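You operate a simulated robot arm through the tools that you are given. There is no shell and no other tool. Be economical: measure what you need, move in short steps, check, and stop when the job is done.

The job below is to be done with a simulated robot arm. You get a single attempt, and the scene is never put back.

TASK
Tip what is left in the soil pack and the green scoop into the soil bin.
Fine: put both back empty and shut the bin; keep what pack and bin spill under a teaspoon, and what scoop and bin spill too. Set down upright: soil pack, green scoop.

Only the result counts: the job must be done as asked and must still hold three seconds after the hand-in. Knocking over, shifting, dropping, spilling or breaking anything else fails it.

THE ROBOT
A 7-joint arm with a two-finger parallel gripper, fixed in place. Base frame: the origin is at the foot of the arm, x ahead of it, y to its left, z up; the work surface is at about z = 800. Readings come in mm, degrees, newtons and seconds.
With the tool pointing down near the work surface it reaches from about 200 to 720 mm from the base axis. Its first joint turns from -115.0 to 115.0 degrees. Payload 3.91 kg.
The TCP is the grasp point between the finger pads, 30 mm short of the fingertips. In the tool frame z runs along the fingers and y along their closing line. The gripper opens to 110 mm. The fingers are 20 mm wide and 10 mm thick; the gripper's body (48 by 112 mm) begins 55 mm behind the TCP.
Orientation is that of the tool frame in the base frame, as a unit quaternion [x, y, z, w]. With the fingers straight down and closing along the base's y, the tool's x points along the base's -x, its y along +y and its z along -z.

THE INTERFACE
- The arm moves only by the tool arm_command. Its argument "commands" is a list of rows, each an object (a shift or turn left out is 0, a gripper value left out holds the last) with "gripper": the closure, from 0 (fully open) to 1 (shut); "travel": the shift along the base's x, y, z in units of 500 mm (1.0 is 500 mm), a list of three; "turn": the turn, a rotation vector about the base's x, y, z in units of 90 degrees (1.0 is 90 degrees), a list of three. In form: [{"gripper": gripper, "travel": [x, y, z], "turn": [wx, wy, wz]}, ...]. A call has 1 to 20 rows; each row is the pose to reach, as a shift and turn from the pose commanded when the call began. A call with a number of a shift or a turn outside -1 to 1 is refused whole. A row lasts 0.2 s, in which the tool goes at most 50 mm and 8.6 degrees; a call with a longer step from one row to the next is refused whole, and so is a gripper value outside its range. Where a pose cannot be reached the arm comes as near as it can. A force on the tool above 60 N (or 10 N above the force at the start of the call, whichever is more), or a blocked arm, ends the call early, and 0.2 s more pass. The fingers move at their own pace (about 108 mm/s each) and stop on an object; they squeeze with about 37 N. The grip force told is the motor's: it shows also when the fingers shut on nothing. Time passes only in rows, and 0.2 s behind the last, so rows that repeat a pose let the fingers close. The reply holds the time, the measured pose of the TCP, the force on the tool along the base axes, the opening and the grip force, in the units named above and with some noise, with the torque about the TCP (base axes, N m) and any sound that the robot's microphone picked up, and new pictures: "views" is both (left out), scene, wrist or none.
- Cameras (640 x 400 px; columns grow to the right, rows downward): "scene" is fixed at [213.2, -503.3, 1457.3]; the picture's right is [0.92, -0.39, 0.00], its down [-0.18, -0.43, -0.89] and it looks along [0.35, 0.82, -0.46] (base axes); focal length 298 px, centre (320, 200). "wrist" rides on the gripper at [72, 17, -103] in the tool frame; the picture's right is [-0.23, 0.97, 0.00], its down [-0.76, -0.18, -0.62] and it looks along [-0.61, -0.14, 0.78] (tool axes); focal length 222 px, centre (320, 200). There is no depth. A picture from a camera that has moved, and an enlarged one, comes with that camera's place and axes in the base frame and with its lens. The place of the scene camera against the robot may be out by one fixed shift of up to 12 mm in any direction.
- lift_body(by): slides the trunk up (or, below 0, down) by that many mm; the arm rides with it, the base frame stays. It gives what a move gives, with no picture.
- close_up(camera, box): a new picture of the part [left, top, right, bottom] of that camera's present view, enlarged. The clock stands still meanwhile.
- sign_off(): hands the job in; it is judged then, once.

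Go step by step. Nothing tells you positions but the pictures and the camera data: compare them with the known pose of the tool, close in by small moves and look again before you grip or let go. The budget is 120 turns and 200 pictures, counting those below and the enlarged ones. Unless the task says otherwise, let go and move clear before handing in, and close with one line.

The tools are called after ">>>" as a command line: name --argument value ..., lists and objects as JSON in quotes. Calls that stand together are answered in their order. arm_command: Moves the arm, as the interface text tells. Its arguments: {"type":"object","properties":{"commands":{"type":"array","items":{"type":"object","properties":{"gripper":{"type":"number"},"travel":{"type":"array","items":{"type":"number"}},"turn":{"type":"array","items":{"type":"number"}}}}},"views":{"type":"string","enum":["both","scene","wrist","none"]}},"required":["commands"]} The other tools are called the same way: lift_body (by) slides the trunk up or down; close_up (camera, box) takes an enlarged picture of a part of a camera's view; sign_off () hands the job in.

At the start:

```text
t: 0.0
ee_pos: [365.4, 235.6, 1311.6]
ee_rot: [0.0, 1.0, 0.0, 0.0]
force: [0.1, -0.2, -0.3]
moment: [0.01, 0.01, -0.03]
gripper_width: 109.9
grasp_force: 0.1
trunk travel left (down, up): [-900.0, 90.0]
```

scene: 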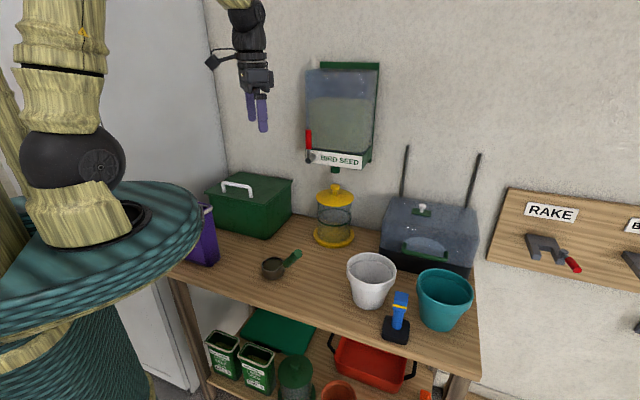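
wrist: 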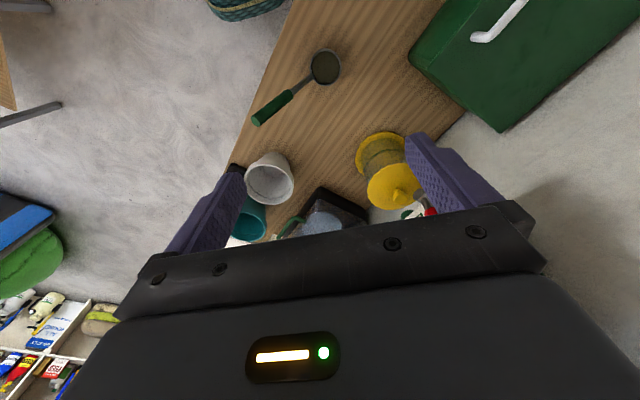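

I see a bench with a green box with a white handle, a purple pack at the left, a green-handled scoop, a feeder, a seed dispenser and pots. I'll take close-ups to identify the soil bin and the soil pack.

>>> close_up --camera "scene" --box '[160, 160, 320, 300]'

>>> close_up --camera "scene" --box '[320, 180, 500, 350]'

>>> close_up --camera "scene" --box '[180, 290, 460, 400]'

```text
2.86 times, centred on (240, 230) of scene
camera zoom: at [213.2, -503.3, 1457.3], right [0.92, -0.39, 0.0], down [-0.18, -0.43, -0.89], along [0.35, 0.82, -0.46], focal length 852 px, centre (549, 114)
```

zoom: 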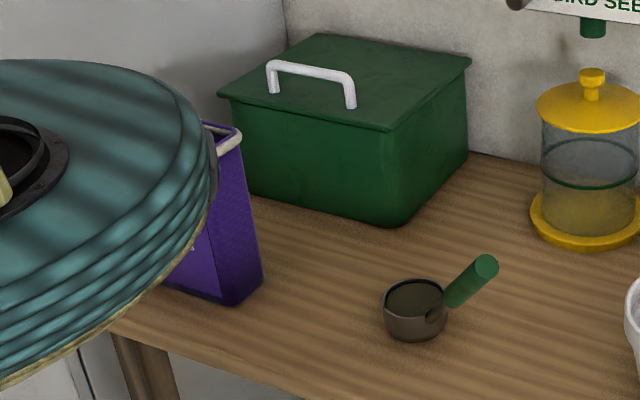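

```text
2.35 times, centred on (410, 265) of scene
camera zoom: at [213.2, -503.3, 1457.3], right [0.92, -0.39, 0.0], down [-0.18, -0.43, -0.89], along [0.35, 0.82, -0.46], focal length 701 px, centre (108, 47)
```

zoom: 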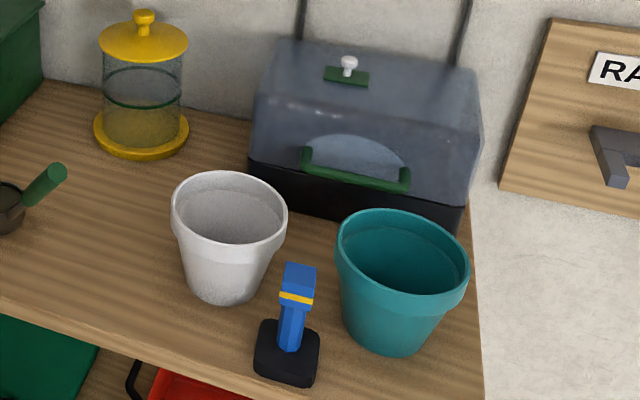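

```text
2.29 times, centred on (320, 345) of scene
camera zoom: at [213.2, -503.3, 1457.3], right [0.92, -0.39, 0.0], down [-0.18, -0.43, -0.89], along [0.35, 0.82, -0.46], focal length 681 px, centre (320, -131)
```

zoom: 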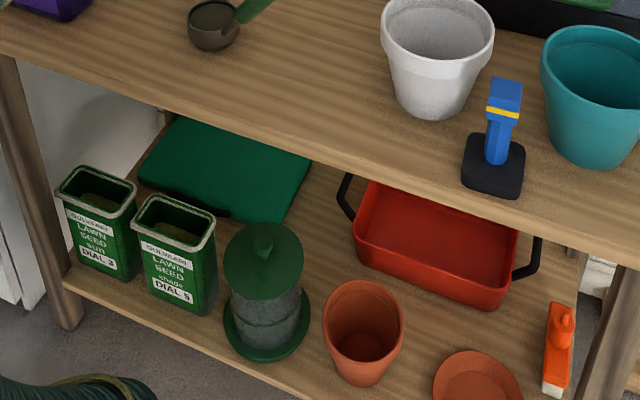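

The green box is the soil bin, with its hinged handle edge facing the robot. The purple pack is partly hidden behind the trunk, and the scoop's bowl is near (363, 229). I'll turn the wrist to look at the bin and the pack.

>>> arm_command --commands '[{"gripper": 0, "travel": [-0.02, 0.01, -0.01], "turn": [0, 0, 0.09]}, {"travel": [-0.04, 0.02, -0.02], "turn": [0, 0, 0.18]}, {"travel": [-0.06, 0.03, -0.03], "turn": [0, 0, 0.27]}, {"travel": [-0.08, 0.04, -0.04], "turn": [0, 0, 0.36]}, {"travel": [-0.1, 0.05, -0.05], "turn": [0, 0, 0.45]}, {"travel": [-0.12, 0.06, -0.06], "turn": [0, 0, 0.54]}, {"travel": [-0.14, 0.07, -0.07], "turn": [0, 0, 0.63]}, {"travel": [-0.16, 0.08, -0.08], "turn": [0, 0, 0.72]}, {"travel": [-0.18, 0.09, -0.09], "turn": [0, 0, 0.81]}, {"travel": [-0.2, 0.1, -0.1], "turn": [0, 0, 0.9]}, {"travel": [-0.22, 0.1, -0.1], "turn": [0, 0, 0.99]}]'

```text
t: 2.4
ee_pos: [256.4, 284.7, 1262.0]
ee_rot: [-0.702, 0.712, 0.001, 0.001]
force: [-1.0, 0.0, -1.0]
moment: [-0.02, -0.01, -0.01]
gripper_width: 110.2
grasp_force: 0.1
trunk travel left (down, up): [-900.0, 90.0]
camera wrist: at [238.1, 214.5, 1365.1], right [-0.97, 0.24, 0.0], down [0.19, 0.76, 0.62], along [0.15, 0.61, -0.78], focal length 222 px, centre (320, 200)
```

scene: 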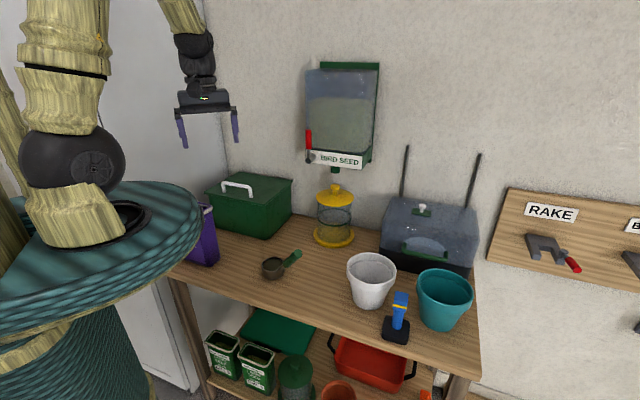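
wrist: 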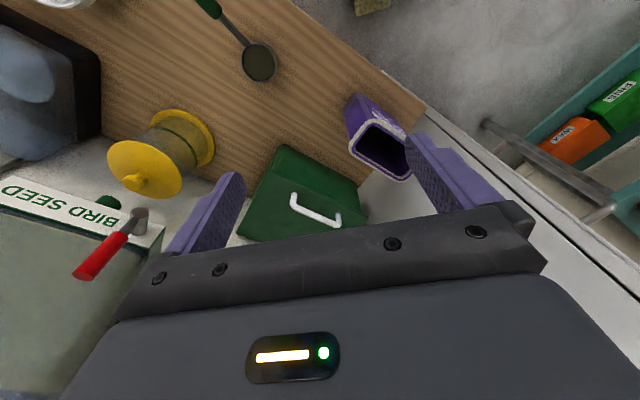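

The pack is open-topped and stands beside the bin. I'll take close-ups of it.

>>> close_up --camera "wrist" --box '[220, 80, 440, 250]'

>>> close_up --camera "wrist" --box '[180, 0, 320, 100]'

```text
2.35 times, centred on (330, 165) of wrist
camera zoom: at [238.1, 214.5, 1365.1], right [-0.97, 0.24, 0.0], down [0.19, 0.76, 0.62], along [0.15, 0.61, -0.78], focal length 523 px, centre (296, 282)
```

zoom: 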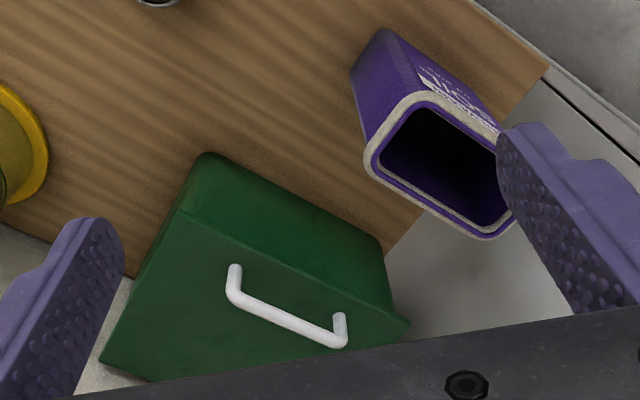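

```text
4.00 times, centred on (250, 50) of wrist
camera zoom: at [238.1, 214.5, 1365.1], right [-0.97, 0.24, 0.0], down [0.19, 0.76, 0.62], along [0.15, 0.61, -0.78], focal length 888 px, centre (600, 800)
```

zoom: 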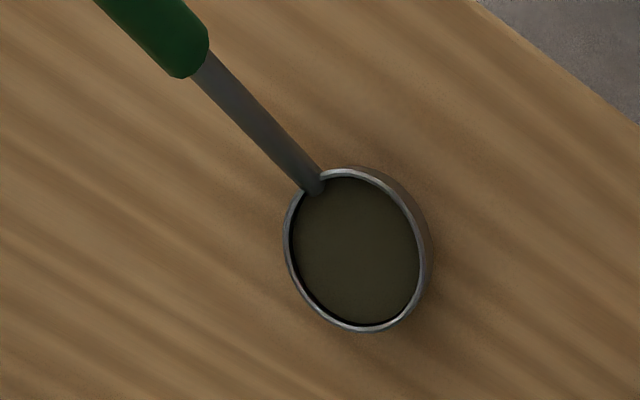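

The bench runs at 45° to the base. I take the handle bar's centre to be near (329, 555, 985), running along (-0.7, 0.7), and I think the lid hinges at the wall side. I'll move above the bar with the fingers set to close across it.

>>> arm_command --commands '[{"travel": [0.018, 0.067, -0.038], "turn": [0, 0, 0.06]}, {"travel": [0.036, 0.135, -0.076], "turn": [0, 0, 0.12]}, {"travel": [0.054, 0.202, -0.114], "turn": [0, 0, 0.19]}, {"travel": [0.072, 0.27, -0.152], "turn": [0, 0, 0.25]}, {"travel": [0.09, 0.337, -0.19], "turn": [0, 0, 0.31]}, {"travel": [0.11, 0.405, -0.23], "turn": [0, 0, 0.38]}, {"travel": [0.128, 0.472, -0.268], "turn": [0, 0, 0.44]}, {"travel": [0.146, 0.54, -0.304], "turn": [0, 0, 0.5]}, {"travel": [0.146, 0.54, -0.304], "turn": [0, 0, 0.5]}]'

```text
t: 4.4
ee_pos: [328.2, 556.1, 1108.4]
ee_rot: [0.921, -0.389, 0.0, 0.001]
force: [1.4, -0.3, -0.1]
moment: [0.01, 0.0, 0.01]
gripper_width: 110.0
grasp_force: 0.0
trunk travel left (down, up): [-900.0, 90.0]
camera wrist: at [367.3, 493.3, 1211.9], right [-0.86, -0.52, 0.0], down [-0.4, 0.67, 0.62], along [-0.32, 0.53, -0.78], focal length 222 px, centre (320, 200)
```

scene: 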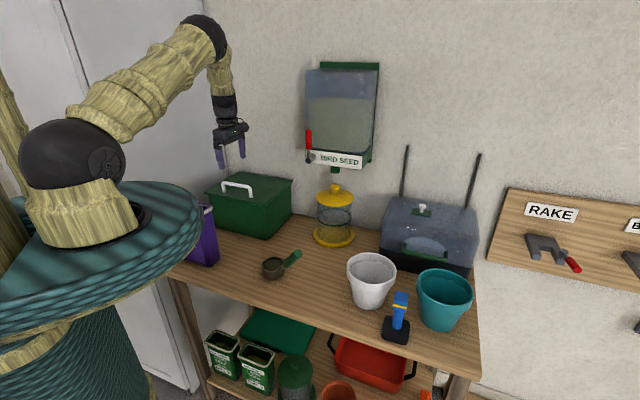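
wrist: 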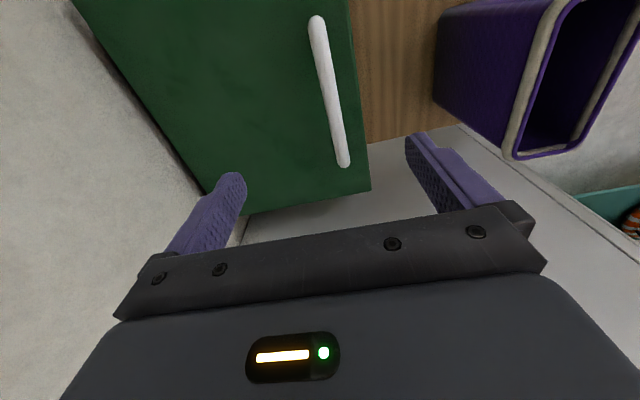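

>>> close_up --camera "wrist" --box '[220, 0, 460, 220]'

>>> close_up --camera "scene" --box '[180, 110, 320, 250]'

```text
1.82 times, centred on (340, 110) of wrist
camera zoom: at [367.3, 493.3, 1211.9], right [-0.86, -0.52, 0.0], down [-0.4, 0.67, 0.62], along [-0.32, 0.53, -0.78], focal length 404 px, centre (284, 364)
```

zoom: 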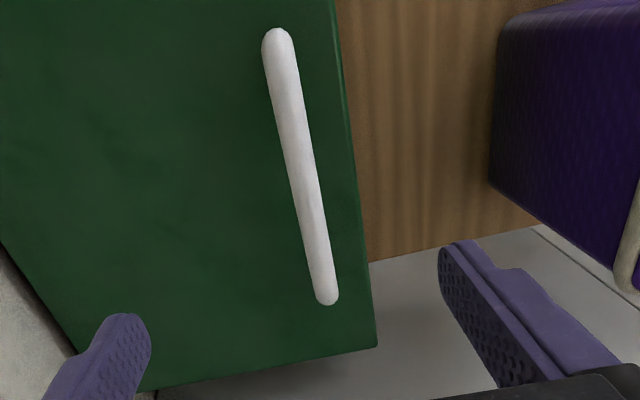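

```text
2.86 times, centred on (250, 180) of scene
camera zoom: at [213.2, -503.3, 1457.3], right [0.92, -0.39, 0.0], down [-0.18, -0.43, -0.89], along [0.35, 0.82, -0.46], focal length 852 px, centre (520, 257)
```

zoom: 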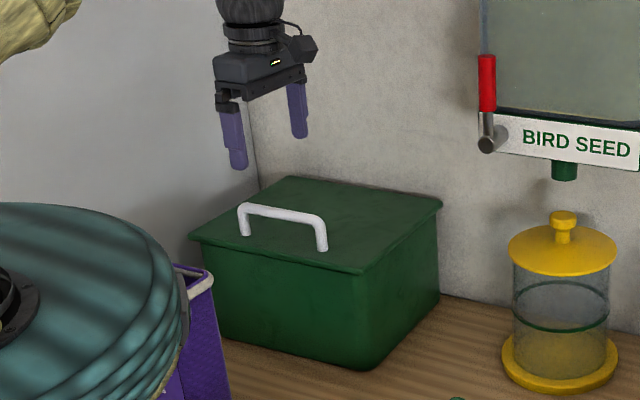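

>>> arm_command --commands '[{"travel": [-0.005, -0.015, -0.08]}, {"travel": [-0.011, -0.029, -0.13]}, {"travel": [-0.011, -0.029, -0.157]}]'

```text
t: 5.2
ee_pos: [323.6, 539.3, 1031.5]
ee_rot: [0.921, -0.39, 0.0, 0.0]
force: [0.4, -0.2, 0.5]
moment: [0.0, 0.0, -0.02]
gripper_width: 110.3
grasp_force: 0.0
trunk travel left (down, up): [-900.0, 90.0]
camera wrist: at [362.7, 477.5, 1133.9], right [-0.86, -0.51, 0.0], down [-0.4, 0.67, 0.62], along [-0.32, 0.53, -0.78], focal length 222 px, centre (320, 200)
```

scene: 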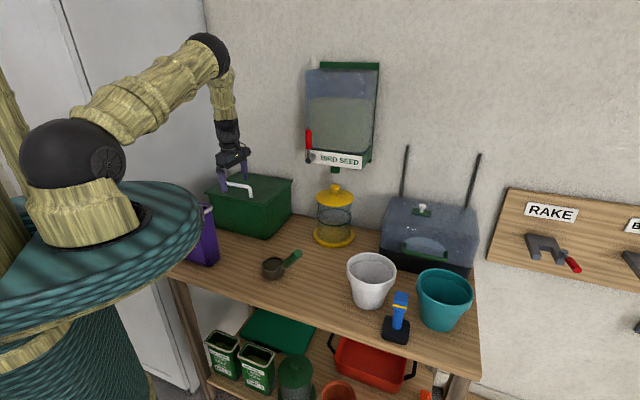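
wrist: 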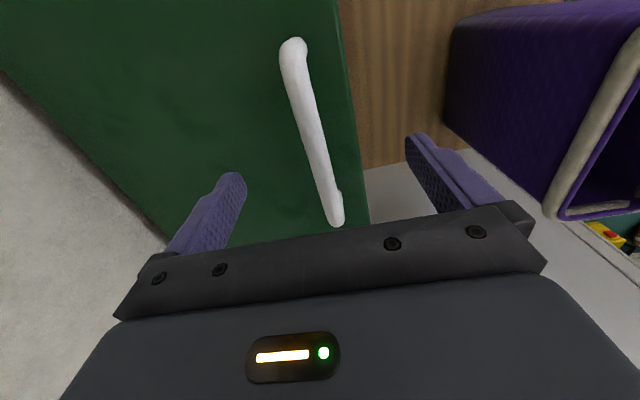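

The two views together put the bar at about u=610, z≈1000, and the tool is centred on it. I'll descend and close.

>>> arm_command --commands '[{"travel": [0, 0, -0.035]}, {"travel": [0, 0, -0.063]}, {"gripper": 1, "travel": [0, 0, -0.063]}, {"travel": [0, 0, -0.063]}, {"travel": [0, 0, -0.063]}, {"travel": [0, 0, -0.063]}]'

```text
t: 6.6
ee_pos: [321.7, 539.3, 1000.7]
ee_rot: [0.921, -0.389, 0.0, 0.0]
force: [-2.2, -2.5, -0.8]
moment: [0.0, 0.02, 0.73]
gripper_width: 13.5
grasp_force: 45.0
trunk travel left (down, up): [-900.0, 90.0]
camera wrist: at [361.9, 478.0, 1103.2], right [-0.86, -0.52, 0.0], down [-0.4, 0.67, 0.62], along [-0.32, 0.53, -0.78], focal length 222 px, centre (320, 200)
```

scene: 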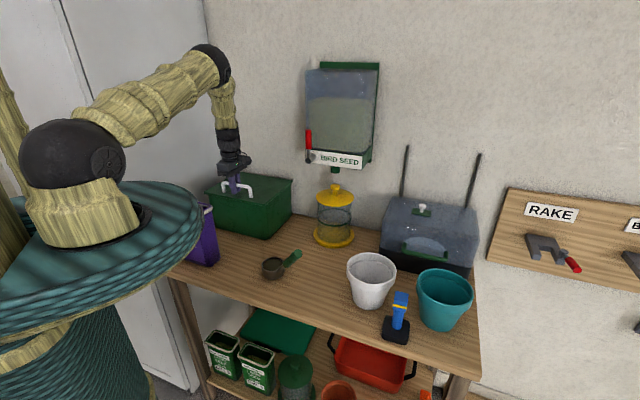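
wrist: 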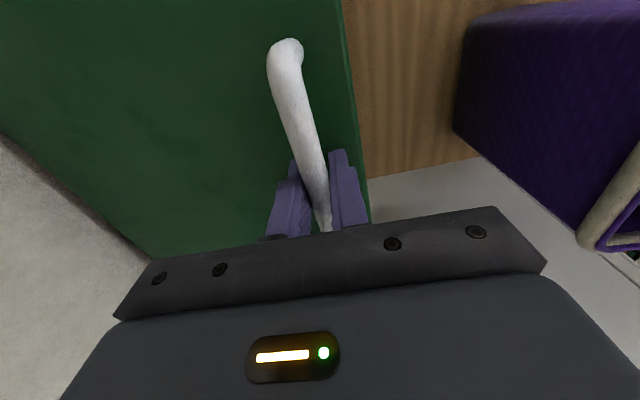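

I have the bar (13.5 mm across). I'll try lifting the lid about 10° along the hinge arc and watch the force.

>>> arm_command --commands '[{"travel": [0.003, 0.003, 0.018]}, {"travel": [0.0065, 0.0065, 0.0356]}, {"travel": [0.011, 0.011, 0.053]}, {"travel": [0.0156, 0.0156, 0.07]}]'

>>> close_up --camera "scene" --box '[180, 110, 320, 250]'

```text
t: 7.6
ee_pos: [330.7, 548.2, 1036.0]
ee_rot: [0.921, -0.39, 0.001, 0.0]
force: [-1.8, -3.1, -0.8]
moment: [-0.18, -0.17, 0.56]
gripper_width: 13.6
grasp_force: 45.1
trunk travel left (down, up): [-900.0, 90.0]
camera wrist: at [369.9, 486.0, 1139.3], right [-0.86, -0.51, 0.0], down [-0.4, 0.67, 0.62], along [-0.32, 0.53, -0.78], focal length 222 px, centre (320, 200)
```

scene: 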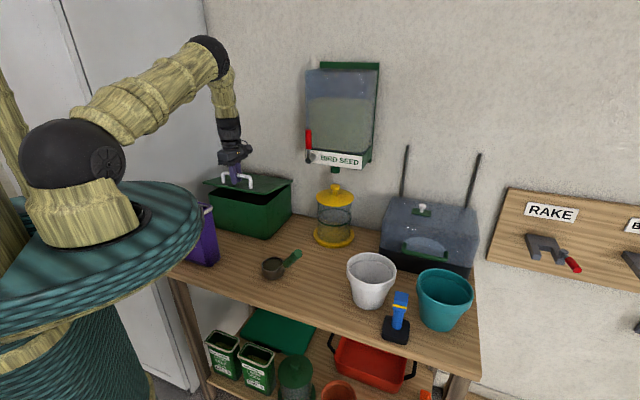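
wrist: 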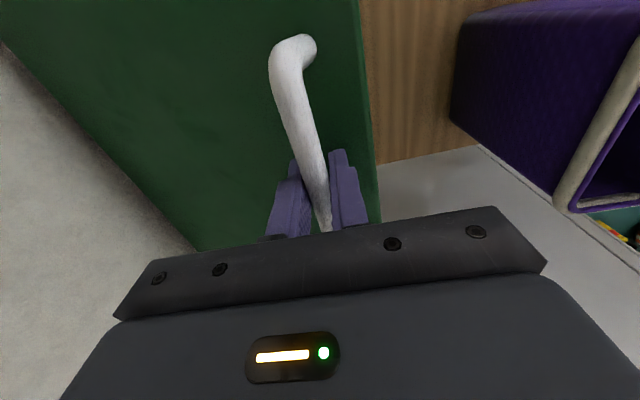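

```text
2.86 times, centred on (250, 180) of scene
camera zoom: at [213.2, -503.3, 1457.3], right [0.92, -0.39, 0.0], down [-0.18, -0.43, -0.89], along [0.35, 0.82, -0.46], focal length 852 px, centre (520, 257)
```

zoom: 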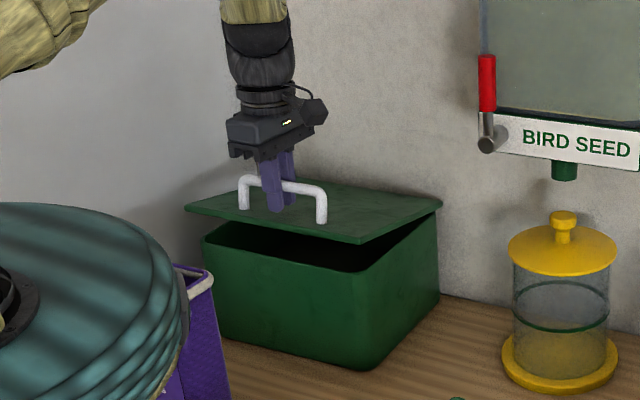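

The hinge is at the back and the lid moves easily. I'll continue to about 45°.

>>> arm_command --commands '[{"travel": [0.0107, 0.0107, 0.033]}, {"travel": [0.024, 0.024, 0.065]}, {"travel": [0.038, 0.038, 0.095]}, {"travel": [0.055, 0.055, 0.124]}, {"travel": [0.0735, 0.0735, 0.149]}, {"travel": [0.093, 0.093, 0.172]}, {"travel": [0.1145, 0.1145, 0.194]}]'

>>> close_up --camera "scene" --box '[180, 110, 320, 250]'

```text
t: 9.2
ee_pos: [388.3, 606.6, 1131.7]
ee_rot: [0.921, -0.389, 0.0, 0.0]
force: [-0.9, -0.4, 0.8]
moment: [-0.23, -0.23, 0.05]
gripper_width: 13.6
grasp_force: 44.9
trunk travel left (down, up): [-900.0, 90.0]
camera wrist: at [428.0, 544.2, 1234.9], right [-0.86, -0.51, 0.0], down [-0.4, 0.67, 0.62], along [-0.32, 0.54, -0.78], focal length 222 px, centre (320, 200)
```

scene: 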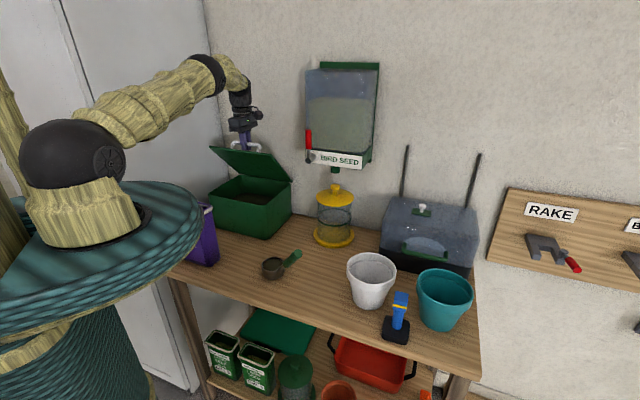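
wrist: 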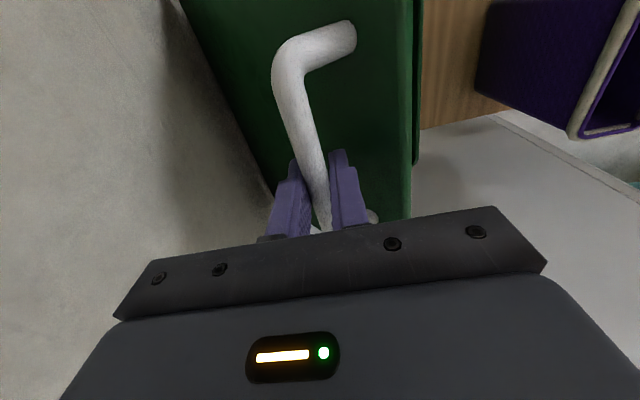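

```text
2.86 times, centred on (250, 180) of scene
camera zoom: at [213.2, -503.3, 1457.3], right [0.92, -0.39, 0.0], down [-0.18, -0.43, -0.89], along [0.35, 0.82, -0.46], focal length 852 px, centre (520, 257)
```

zoom: 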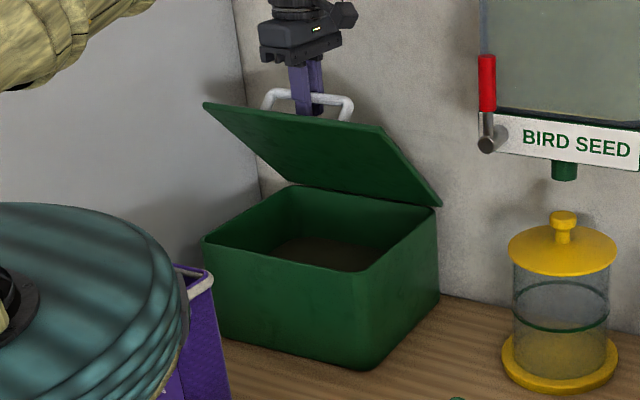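

The bin holds soil and stays open while gripped. I'll raise the lid to about 60°, then loosen the fingers a little to see whether it holds by itself.

>>> arm_command --commands '[{"travel": [0.0226, 0.0226, 0.018]}, {"travel": [0.045, 0.045, 0.034]}, {"travel": [0.07, 0.07, 0.046]}, {"travel": [0.07, 0.07, 0.046]}, {"gripper": 0.77, "travel": [0.07, 0.07, 0.046]}, {"travel": [0.07, 0.07, 0.046]}, {"travel": [0.07, 0.07, 0.046]}, {"travel": [0.07, 0.07, 0.046]}]'

>>> close_up --camera "wrist" --box '[220, 0, 460, 240]'

```text
t: 11.0
ee_pos: [402.1, 613.1, 1148.6]
ee_rot: [0.921, -0.39, 0.001, 0.0]
force: [-0.2, -0.4, -0.1]
moment: [0.02, 0.03, 0.0]
gripper_width: 25.2
grasp_force: 0.1
out of reach, approached as far as the arm can: row 2, 3, 4, 5, 6, 7, 8
trunk travel left (down, up): [-900.0, 90.0]
camera wrist: at [441.5, 551.2, 1251.7], right [-0.86, -0.51, 0.0], down [-0.4, 0.67, 0.62], along [-0.32, 0.53, -0.78], focal length 222 px, centre (320, 200)
```

scene: 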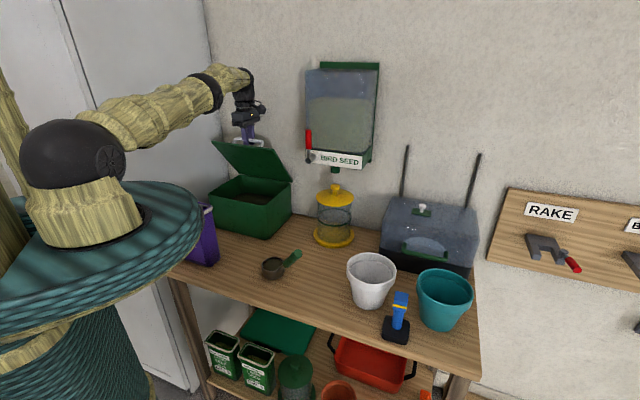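
wrist: 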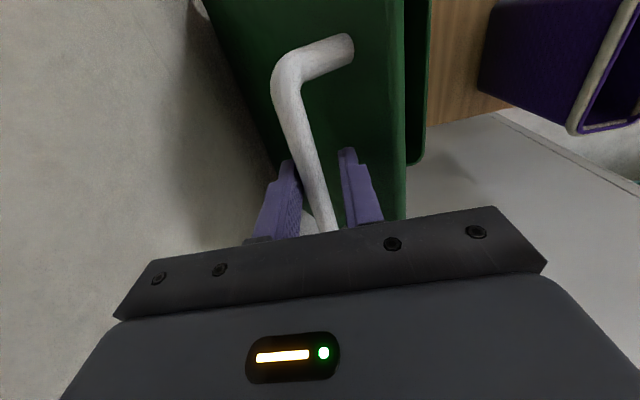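

```text
1.67 times, centred on (340, 120) of wrist
camera zoom: at [441.5, 551.2, 1251.7], right [-0.86, -0.51, 0.0], down [-0.4, 0.67, 0.62], along [-0.32, 0.53, -0.78], focal length 370 px, centre (287, 333)
```

zoom: 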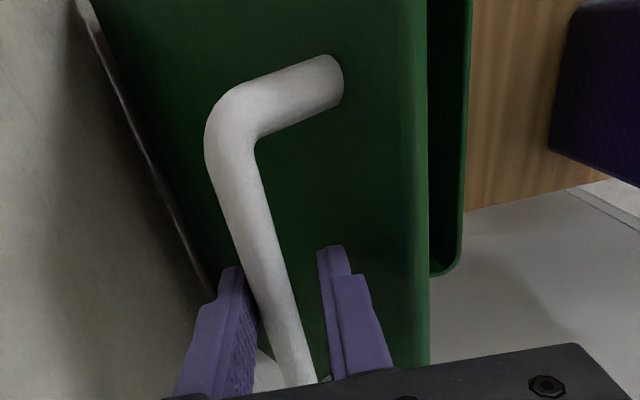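

The bar isn't resting on the lower finger, so the friction hinge holds the lid. The arm is at its reach limit this way, so I'll lift off, back away and turn to push the lid further open from its underside.

>>> arm_command --commands '[{"travel": [-0.01, -0.01, 0.05]}, {"travel": [-0.02, -0.02, 0.12]}, {"travel": [-0.04, -0.04, 0.19], "turn": [0, 0, -0.05]}, {"travel": [-0.08, -0.08, 0.24], "turn": [0, 0, -0.14]}, {"travel": [-0.14, -0.14, 0.24], "turn": [0, 0, -0.23]}, {"travel": [-0.2, -0.2, 0.24], "turn": [0, 0, -0.32]}, {"travel": [-0.26, -0.26, 0.22], "turn": [0, 0, -0.41]}, {"travel": [-0.31, -0.31, 0.2], "turn": [0, 0, -0.5]}, {"travel": [-0.36, -0.36, 0.16], "turn": [0, 0, -0.59]}, {"travel": [-0.36, -0.36, 0.12], "turn": [0, 0, -0.68]}, {"travel": [-0.36, -0.36, 0.08], "turn": [0, 0, -0.77]}, {"gripper": 1, "travel": [-0.36, -0.36, 0.06], "turn": [0, 0, -0.86]}, {"travel": [-0.36, -0.36, 0.06], "turn": [0, 0, -0.95]}, {"travel": [-0.36, -0.36, 0.06], "turn": [0, 0, -1.0]}]'

```text
t: 14.0
ee_pos: [224.6, 431.9, 1178.9]
ee_rot: [-0.374, 0.927, 0.0, 0.0]
force: [-1.0, -0.4, -0.5]
moment: [0.01, 0.04, 0.01]
gripper_width: 0.0
grasp_force: 37.1
trunk travel left (down, up): [-900.0, 90.0]
camera wrist: at [161.5, 395.7, 1282.2], right [-0.51, 0.86, 0.0], down [0.67, 0.4, 0.62], along [0.54, 0.32, -0.78], focal length 222 px, centre (320, 200)
```

scene: 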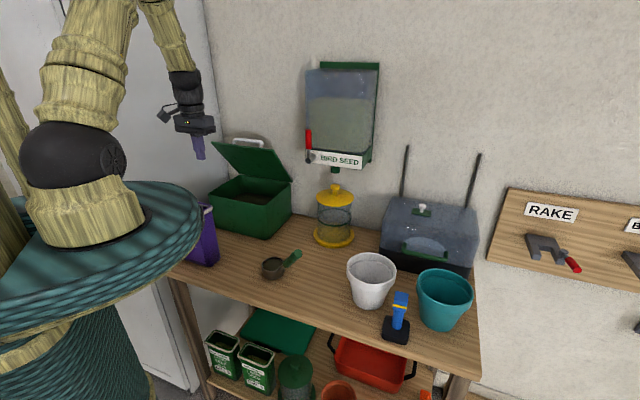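
wrist: 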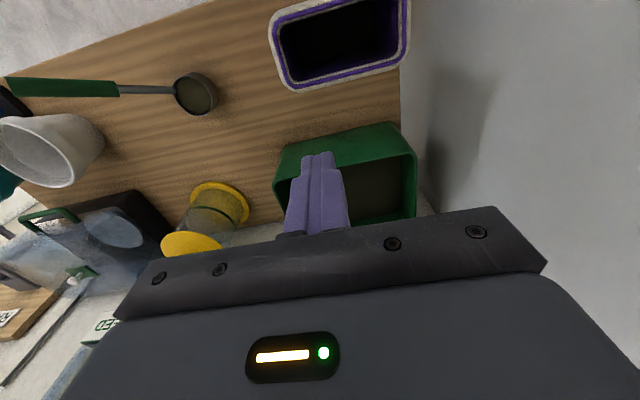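

The lid stays open by itself. I'll use this view to measure the pack and scoop before pushing the lid.

>>> close_up --camera "wrist" --box '[240, 0, 440, 125]'

>>> close_up --camera "wrist" --box '[0, 40, 230, 140]'

```text
3.20 times, centred on (340, 62) of wrist
camera zoom: at [161.5, 395.7, 1282.2], right [-0.51, 0.86, 0.0], down [0.67, 0.4, 0.62], along [0.54, 0.32, -0.78], focal length 711 px, centre (256, 640)
```

zoom: 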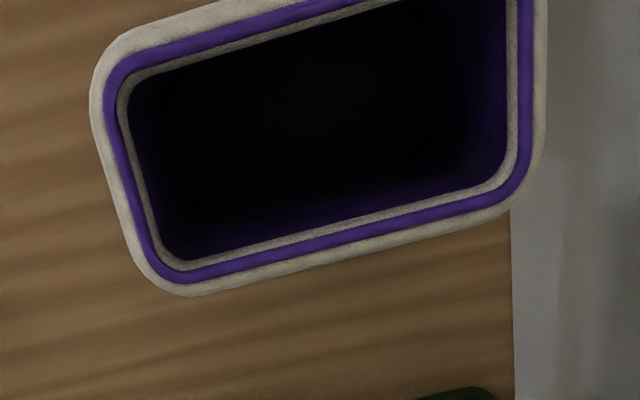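

```text
2.78 times, centred on (115, 90) of wrist
camera zoom: at [161.5, 395.7, 1282.2], right [-0.51, 0.86, 0.0], down [0.67, 0.4, 0.62], along [0.54, 0.32, -0.78], focal length 618 px, centre (890, 506)
```

zoom: 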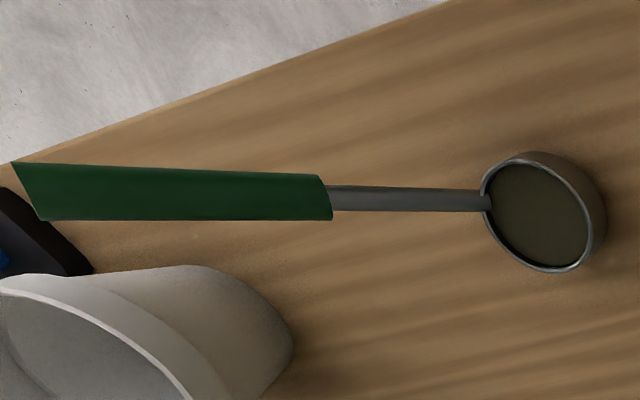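

I make the bowl centre (373, 248, 840), with its handle rising at about 43° to a butt near (408, 101, 980). The pack rim spans roughly 72 × 138 mm. Next I'll tilt the tool outward and bring the closed fingertips in front of the lid's underside.

>>> arm_command --commands '[{"gripper": 1, "travel": [0.02, 0.02, 0], "turn": [0.061, -0.061, 0]}, {"travel": [0.04, 0.04, -0.02], "turn": [0.122, -0.122, 0]}, {"travel": [0.07, 0.07, -0.04], "turn": [0.183, -0.183, 0]}, {"travel": [0.1, 0.1, -0.06], "turn": [0.244, -0.244, 0]}, {"travel": [0.13, 0.13, -0.08], "turn": [0.305, -0.305, 0]}, {"travel": [0.16, 0.165, -0.1], "turn": [0.366, -0.366, 0]}, {"travel": [0.19, 0.2, -0.12], "turn": [0.427, -0.427, 0]}, {"travel": [0.21, 0.22, -0.13], "turn": [0.488, -0.488, 0]}, {"travel": [0.23, 0.24, -0.138], "turn": [0.549, -0.549, 0]}, {"travel": [0.23, 0.24, -0.138], "turn": [0.549, -0.549, 0]}]'

>>> close_up --camera "scene" --box '[180, 90, 340, 250]'

```text
t: 16.2
ee_pos: [341.3, 551.9, 1110.4]
ee_rot: [-0.308, 0.759, 0.224, 0.529]
force: [0.5, -1.2, -0.4]
moment: [-0.01, 0.02, 0.0]
gripper_width: 0.0
grasp_force: 36.8
trunk travel left (down, up): [-900.0, 90.0]
camera wrist: at [243.2, 480.3, 1078.2], right [-0.63, 0.74, 0.23], down [-0.1, -0.36, 0.93], along [0.77, 0.56, 0.3], focal length 222 px, centre (320, 200)
```

scene: 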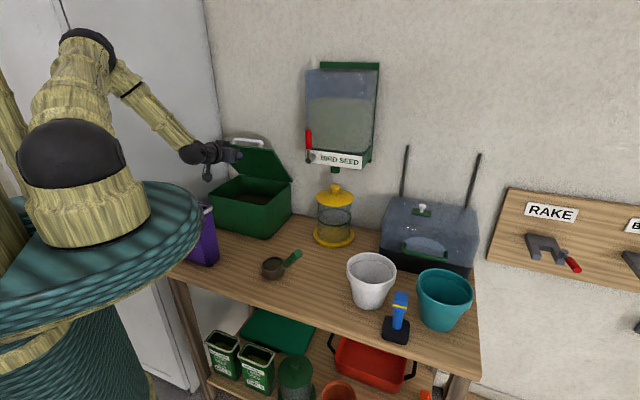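
wrist: 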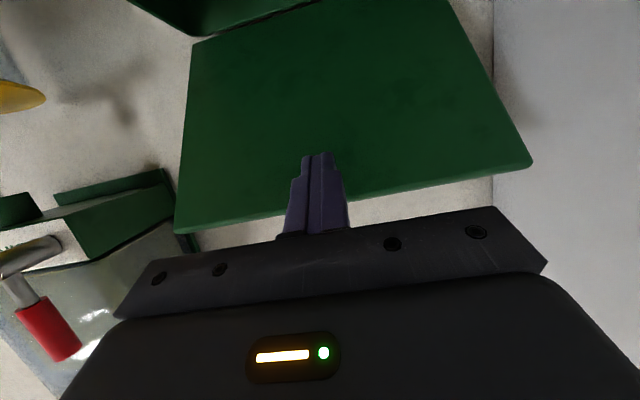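

```text
2.50 times, centred on (260, 170) of scene
camera zoom: at [213.2, -503.3, 1457.3], right [0.92, -0.39, 0.0], down [-0.18, -0.43, -0.89], along [0.35, 0.82, -0.46], focal length 745 px, centre (470, 275)
```

zoom: 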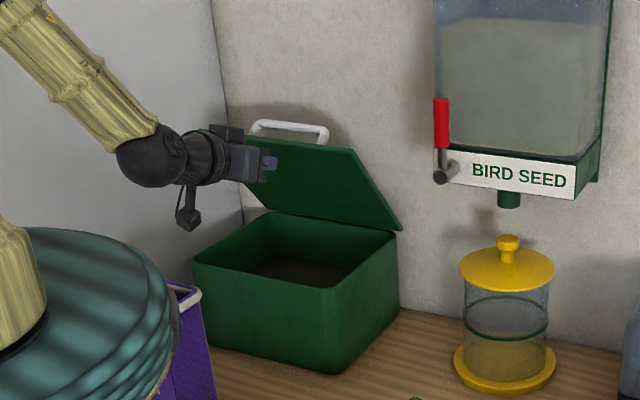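

The fingertips face the lid's underside. I'll push outward along the arc.

>>> arm_command --commands '[{"travel": [0.03, 0.03, 0.0]}, {"travel": [0.06, 0.06, 0.01]}, {"travel": [0.09, 0.09, 0.02]}, {"travel": [0.115, 0.115, 0.03]}, {"travel": [0.14, 0.14, 0.036]}, {"travel": [0.16, 0.16, 0.04]}, {"travel": [0.18, 0.18, 0.042]}]'

>>> close_up --camera "scene" --box '[180, 90, 340, 250]'

```text
t: 17.6
ee_pos: [406.0, 621.9, 1125.1]
ee_rot: [-0.31, 0.765, 0.219, 0.52]
force: [-29.8, -34.4, 7.8]
moment: [0.08, -0.07, -0.03]
gripper_width: 0.0
grasp_force: 36.8
trunk travel left (down, up): [-900.0, 90.0]
stopped in row 6: the force on the tool passed its limit at 71 N (the readings are from after the stop); the commanded pose is now the measured one
camera wrist: at [308.0, 548.9, 1094.5], right [-0.62, 0.75, 0.22], down [-0.08, -0.35, 0.93], along [0.78, 0.56, 0.28], focal length 222 px, centre (320, 200)
```

scene: 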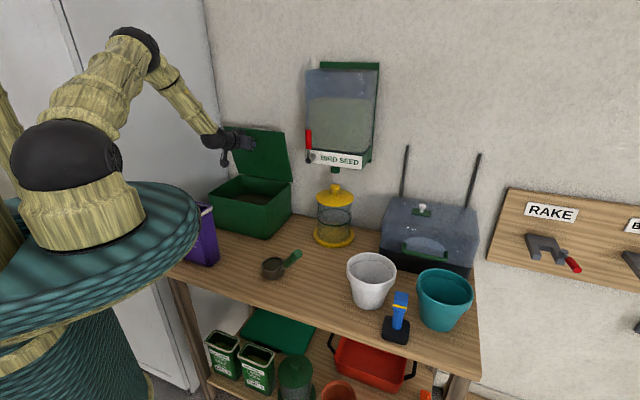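
wrist: 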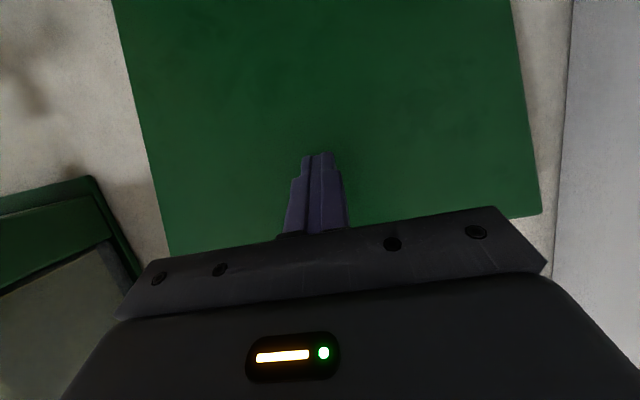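

```text
2.50 times, centred on (260, 170) of scene
camera zoom: at [213.2, -503.3, 1457.3], right [0.92, -0.39, 0.0], down [-0.18, -0.43, -0.89], along [0.35, 0.82, -0.46], focal length 745 px, centre (470, 275)
```

zoom: 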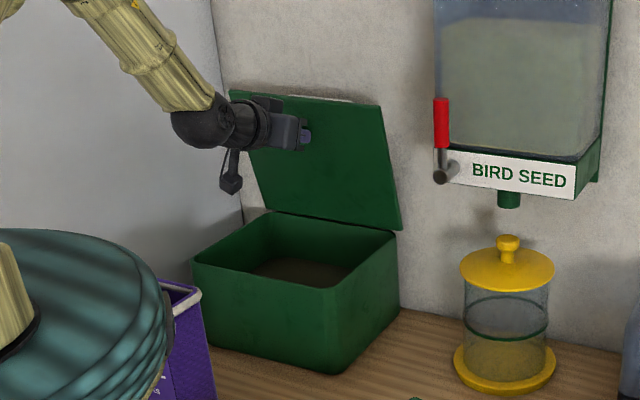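

The lid has reached its stop at about 70° and the bin hasn't moved. I'll back off, point the tool down and head for the scoop.

>>> arm_command --commands '[{"gripper": 1, "travel": [-0.04, -0.04, 0.0]}, {"travel": [-0.09, -0.09, 0.02], "turn": [-0.06, 0.06, 0]}, {"travel": [-0.13, -0.15, 0.04], "turn": [-0.12, 0.12, 0]}, {"travel": [-0.16, -0.22, 0.06], "turn": [-0.18, 0.18, 0]}, {"travel": [-0.18, -0.29, 0.08], "turn": [-0.24, 0.24, 0]}, {"travel": [-0.2, -0.36, 0.09], "turn": [-0.3, 0.3, 0]}, {"travel": [-0.21, -0.44, 0.09], "turn": [-0.36, 0.36, 0]}, {"travel": [-0.21, -0.5, 0.09], "turn": [-0.42, 0.42, 0]}, {"travel": [-0.2, -0.55, 0.09], "turn": [-0.48, 0.48, 0]}, {"travel": [-0.18, -0.6, 0.09], "turn": [-0.535, 0.535, 0]}]' --views "none"

```text
t: 19.8
ee_pos: [322.9, 326.8, 1166.5]
ee_rot: [-0.375, 0.927, 0.001, 0.003]
force: [-0.6, -1.2, 1.1]
moment: [0.04, 0.02, 0.01]
gripper_width: 0.0
grasp_force: 37.0
trunk travel left (down, up): [-900.0, 90.0]
```

>>> arm_command --commands '[{"gripper": 0.2, "travel": [0.02, -0.05, -0.02], "turn": [0, 0, 0.082]}, {"travel": [0.04, -0.1, -0.04], "turn": [0, 0, 0.164]}, {"travel": [0.06, -0.15, -0.06], "turn": [0, 0, 0.246]}, {"travel": [0.08, -0.2, -0.08], "turn": [0, 0, 0.328]}, {"travel": [0.1, -0.25, -0.1], "turn": [0, 0, 0.41]}, {"travel": [0.12, -0.3, -0.12], "turn": [0, 0, 0.492]}, {"travel": [0.14, -0.35, -0.14], "turn": [0, 0, 0.574]}, {"travel": [0.154, -0.39, -0.16], "turn": [0, 0, 0.656]}, {"travel": [0.154, -0.39, -0.16], "turn": [0, 0, 0.656]}]'

>>> close_up --camera "scene" --box '[230, 170, 350, 300]'

```text
t: 21.8
ee_pos: [398.4, 132.0, 1087.2]
ee_rot: [0.784, -0.62, -0.003, -0.005]
force: [-0.5, 0.4, -0.9]
moment: [-0.01, -0.01, 0.0]
gripper_width: 88.0
grasp_force: 0.0
trunk travel left (down, up): [-900.0, 90.0]
camera wrist: at [399.4, 58.2, 1189.8], right [-1.0, 0.0, 0.0], down [0.0, 0.78, 0.63], along [0.0, 0.63, -0.78], focal length 222 px, centre (320, 200)
```

scene: 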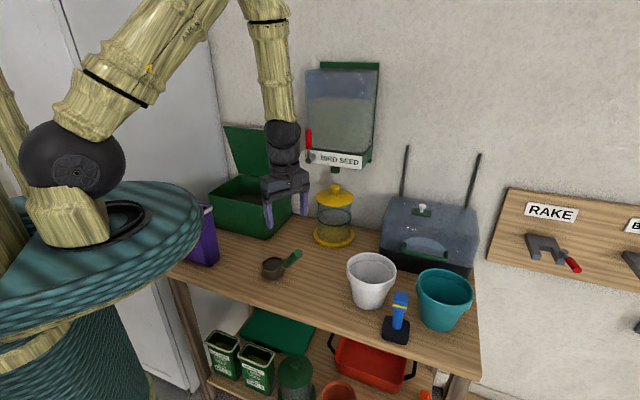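
wrist: 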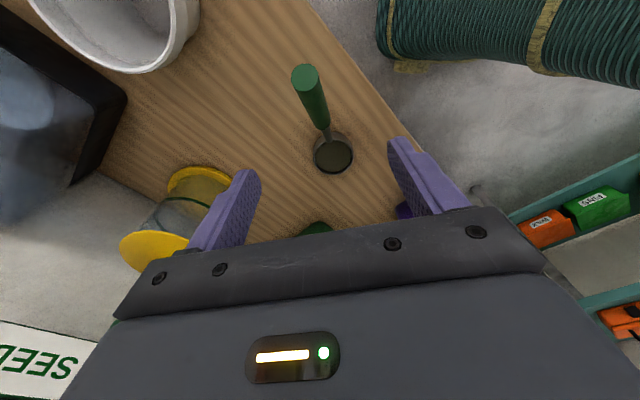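

```text
3.08 times, centred on (290, 235) of scene
camera zoom: at [213.2, -503.3, 1457.3], right [0.92, -0.39, 0.0], down [-0.18, -0.43, -0.89], along [0.35, 0.82, -0.46], focal length 917 px, centre (412, 92)
```

zoom: 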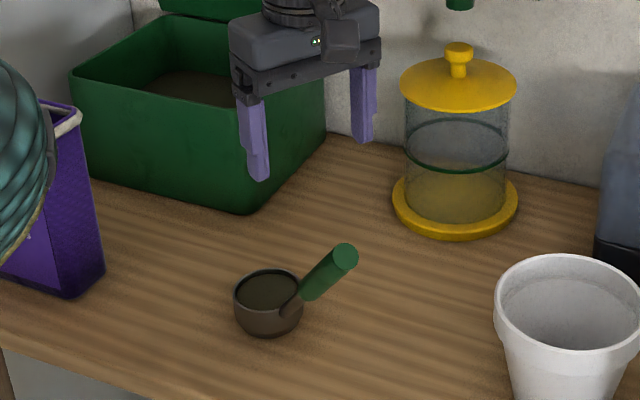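

The handle estimate agrees in every view. I'll descend to its middle at (400, 132, 948) and look before closing.

>>> arm_command --commands '[{"travel": [0.002, 0, -0.08]}, {"travel": [0.004, 0, -0.16]}, {"travel": [0.004, 0, -0.23]}, {"travel": [0.004, 0, -0.278]}]'

>>> close_up --camera "scene" --box '[230, 190, 350, 310]'

```text
t: 22.8
ee_pos: [403.6, 132.2, 947.6]
ee_rot: [0.784, -0.621, -0.003, -0.004]
force: [-0.3, 0.0, -0.3]
moment: [-0.03, 0.01, 0.0]
gripper_width: 87.9
grasp_force: 0.1
trunk travel left (down, up): [-900.0, 90.0]
camera wrist: at [404.6, 57.8, 1050.3], right [-1.0, 0.0, 0.0], down [0.0, 0.78, 0.63], along [0.0, 0.63, -0.78], focal length 222 px, centre (320, 200)
```

scene: 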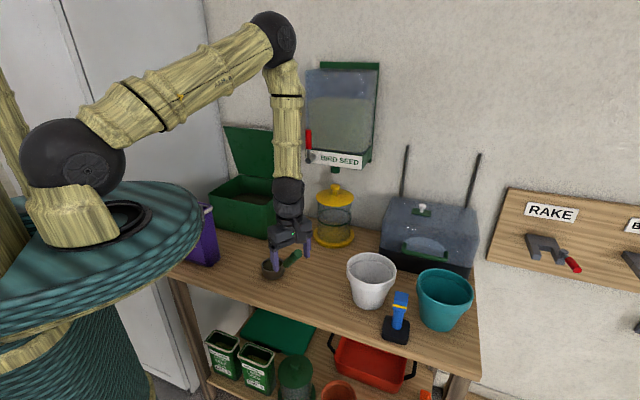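
wrist: 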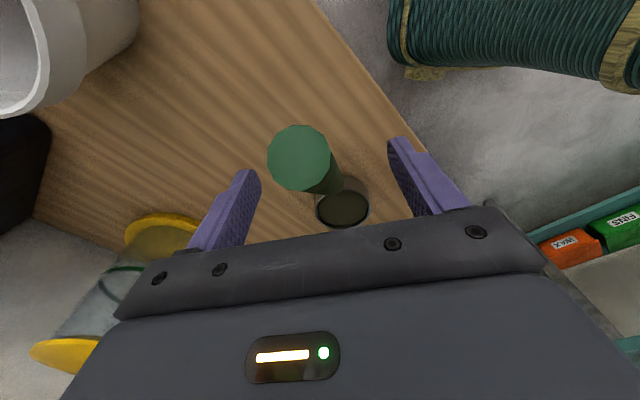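

```text
3.33 times, centred on (290, 250) of scene
camera zoom: at [213.2, -503.3, 1457.3], right [0.92, -0.39, 0.0], down [-0.18, -0.43, -0.89], along [0.35, 0.82, -0.46], focal length 994 px, centre (420, 33)
```

zoom: 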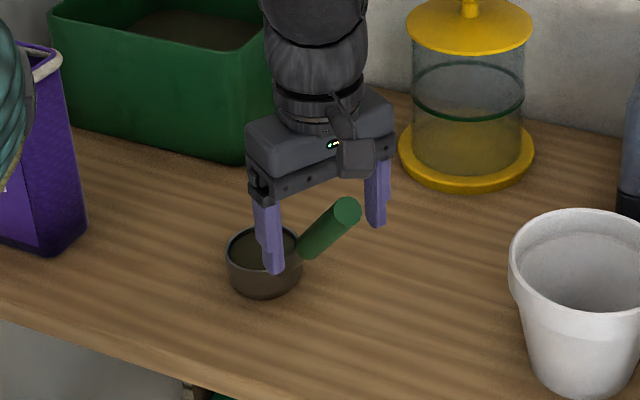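

The handle is between the fingers, so I'll close on it and lift slightly.

>>> arm_command --commands '[{"gripper": 0.2, "travel": [-0.004, 0, 0]}, {"gripper": 1, "travel": [-0.004, 0, 0]}, {"travel": [-0.004, 0, 0]}, {"travel": [-0.004, 0, 0]}, {"travel": [-0.004, 0, 0]}]'

>>> close_up --camera "scene" --box '[230, 190, 350, 310]'

```text
t: 24.0
ee_pos: [401.1, 132.3, 948.4]
ee_rot: [0.784, -0.621, -0.004, -0.004]
force: [-0.5, -1.2, -0.4]
moment: [-0.13, 0.03, 0.08]
gripper_width: 23.4
grasp_force: 37.0
trunk travel left (down, up): [-900.0, 90.0]
camera wrist: at [402.2, 57.6, 1050.6], right [-1.0, 0.0, 0.0], down [0.0, 0.78, 0.63], along [0.0, 0.63, -0.78], focal length 222 px, centre (320, 200)
```

scene: 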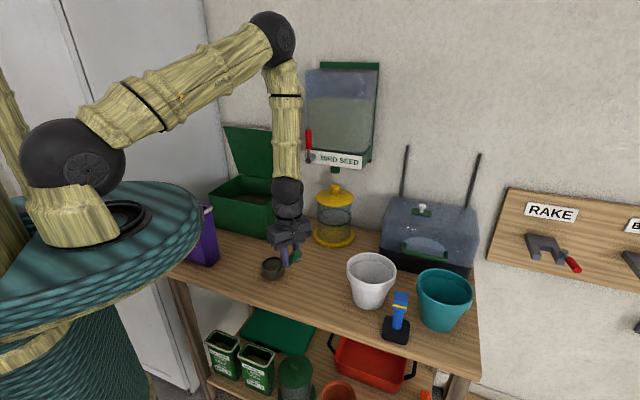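
wrist: 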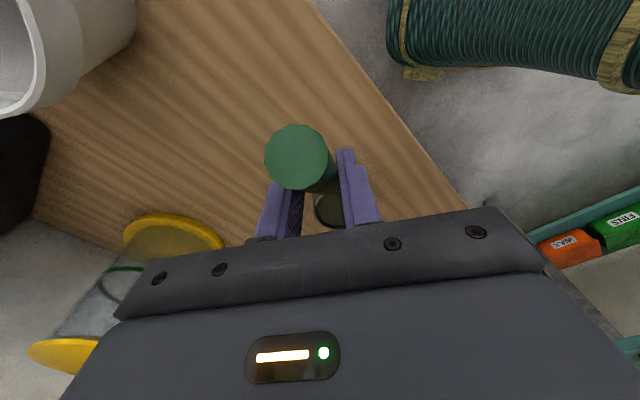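

```text
3.33 times, centred on (290, 250) of scene
camera zoom: at [213.2, -503.3, 1457.3], right [0.92, -0.39, 0.0], down [-0.18, -0.43, -0.89], along [0.35, 0.82, -0.46], focal length 994 px, centre (420, 33)
```

zoom: 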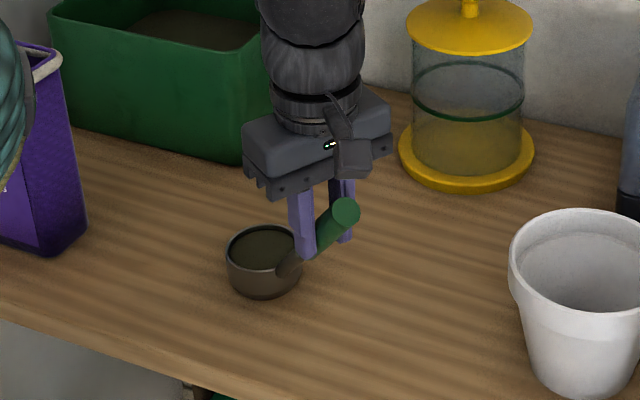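

The scoop is gripped at 23 mm. I'll lift it straight up, keeping it level.

>>> arm_command --commands '[{"travel": [-0.004, 0, 0.015]}, {"travel": [-0.004, 0, 0.04]}, {"travel": [-0.004, 0, 0.08]}, {"travel": [-0.004, 0, 0.13]}, {"travel": [-0.004, 0, 0.18]}, {"travel": [-0.004, 0, 0.23]}, {"travel": [-0.004, 0, 0.28]}, {"travel": [-0.004, 0, 0.33]}, {"travel": [-0.004, 0, 0.38]}, {"travel": [-0.004, 0, 0.43]}, {"travel": [-0.004, 0, 0.48]}, {"travel": [-0.004, 0, 0.52]}, {"travel": [-0.004, 0, 0.54]}]'

>>> close_up --camera "scene" --box '[230, 130, 350, 310]'

```text
t: 26.8
ee_pos: [400.1, 132.3, 1216.8]
ee_rot: [0.783, -0.621, -0.003, -0.003]
force: [-0.5, 0.1, -1.4]
moment: [-0.2, -0.08, 0.0]
gripper_width: 23.2
grasp_force: 36.8
trunk travel left (down, up): [-900.0, 90.0]
camera wrist: at [400.0, 58.9, 1319.6], right [-1.0, 0.0, 0.0], down [0.0, 0.78, 0.63], along [0.0, 0.63, -0.78], focal length 222 px, centre (320, 200)
```

scene: 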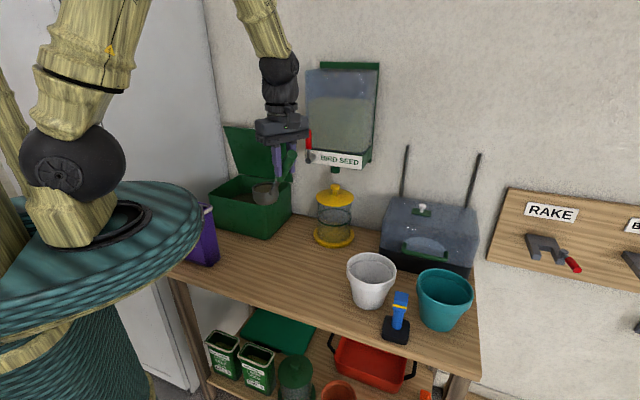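
wrist: 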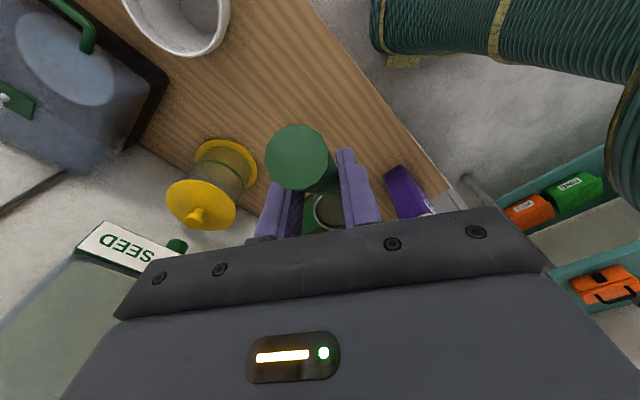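

```text
2.22 times, centred on (290, 220) of scene
camera zoom: at [213.2, -503.3, 1457.3], right [0.92, -0.39, 0.0], down [-0.18, -0.43, -0.89], along [0.35, 0.82, -0.46], focal length 662 px, centre (387, 156)
```

zoom: 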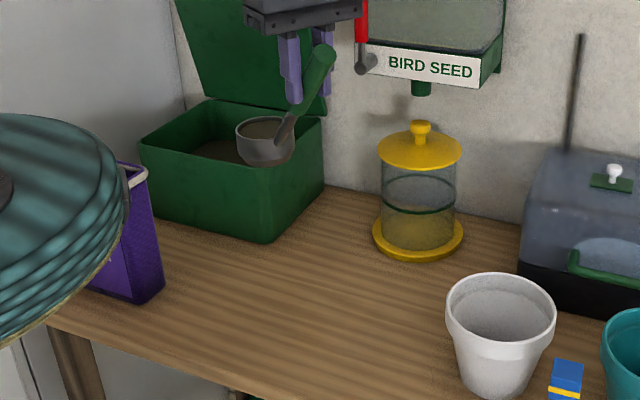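

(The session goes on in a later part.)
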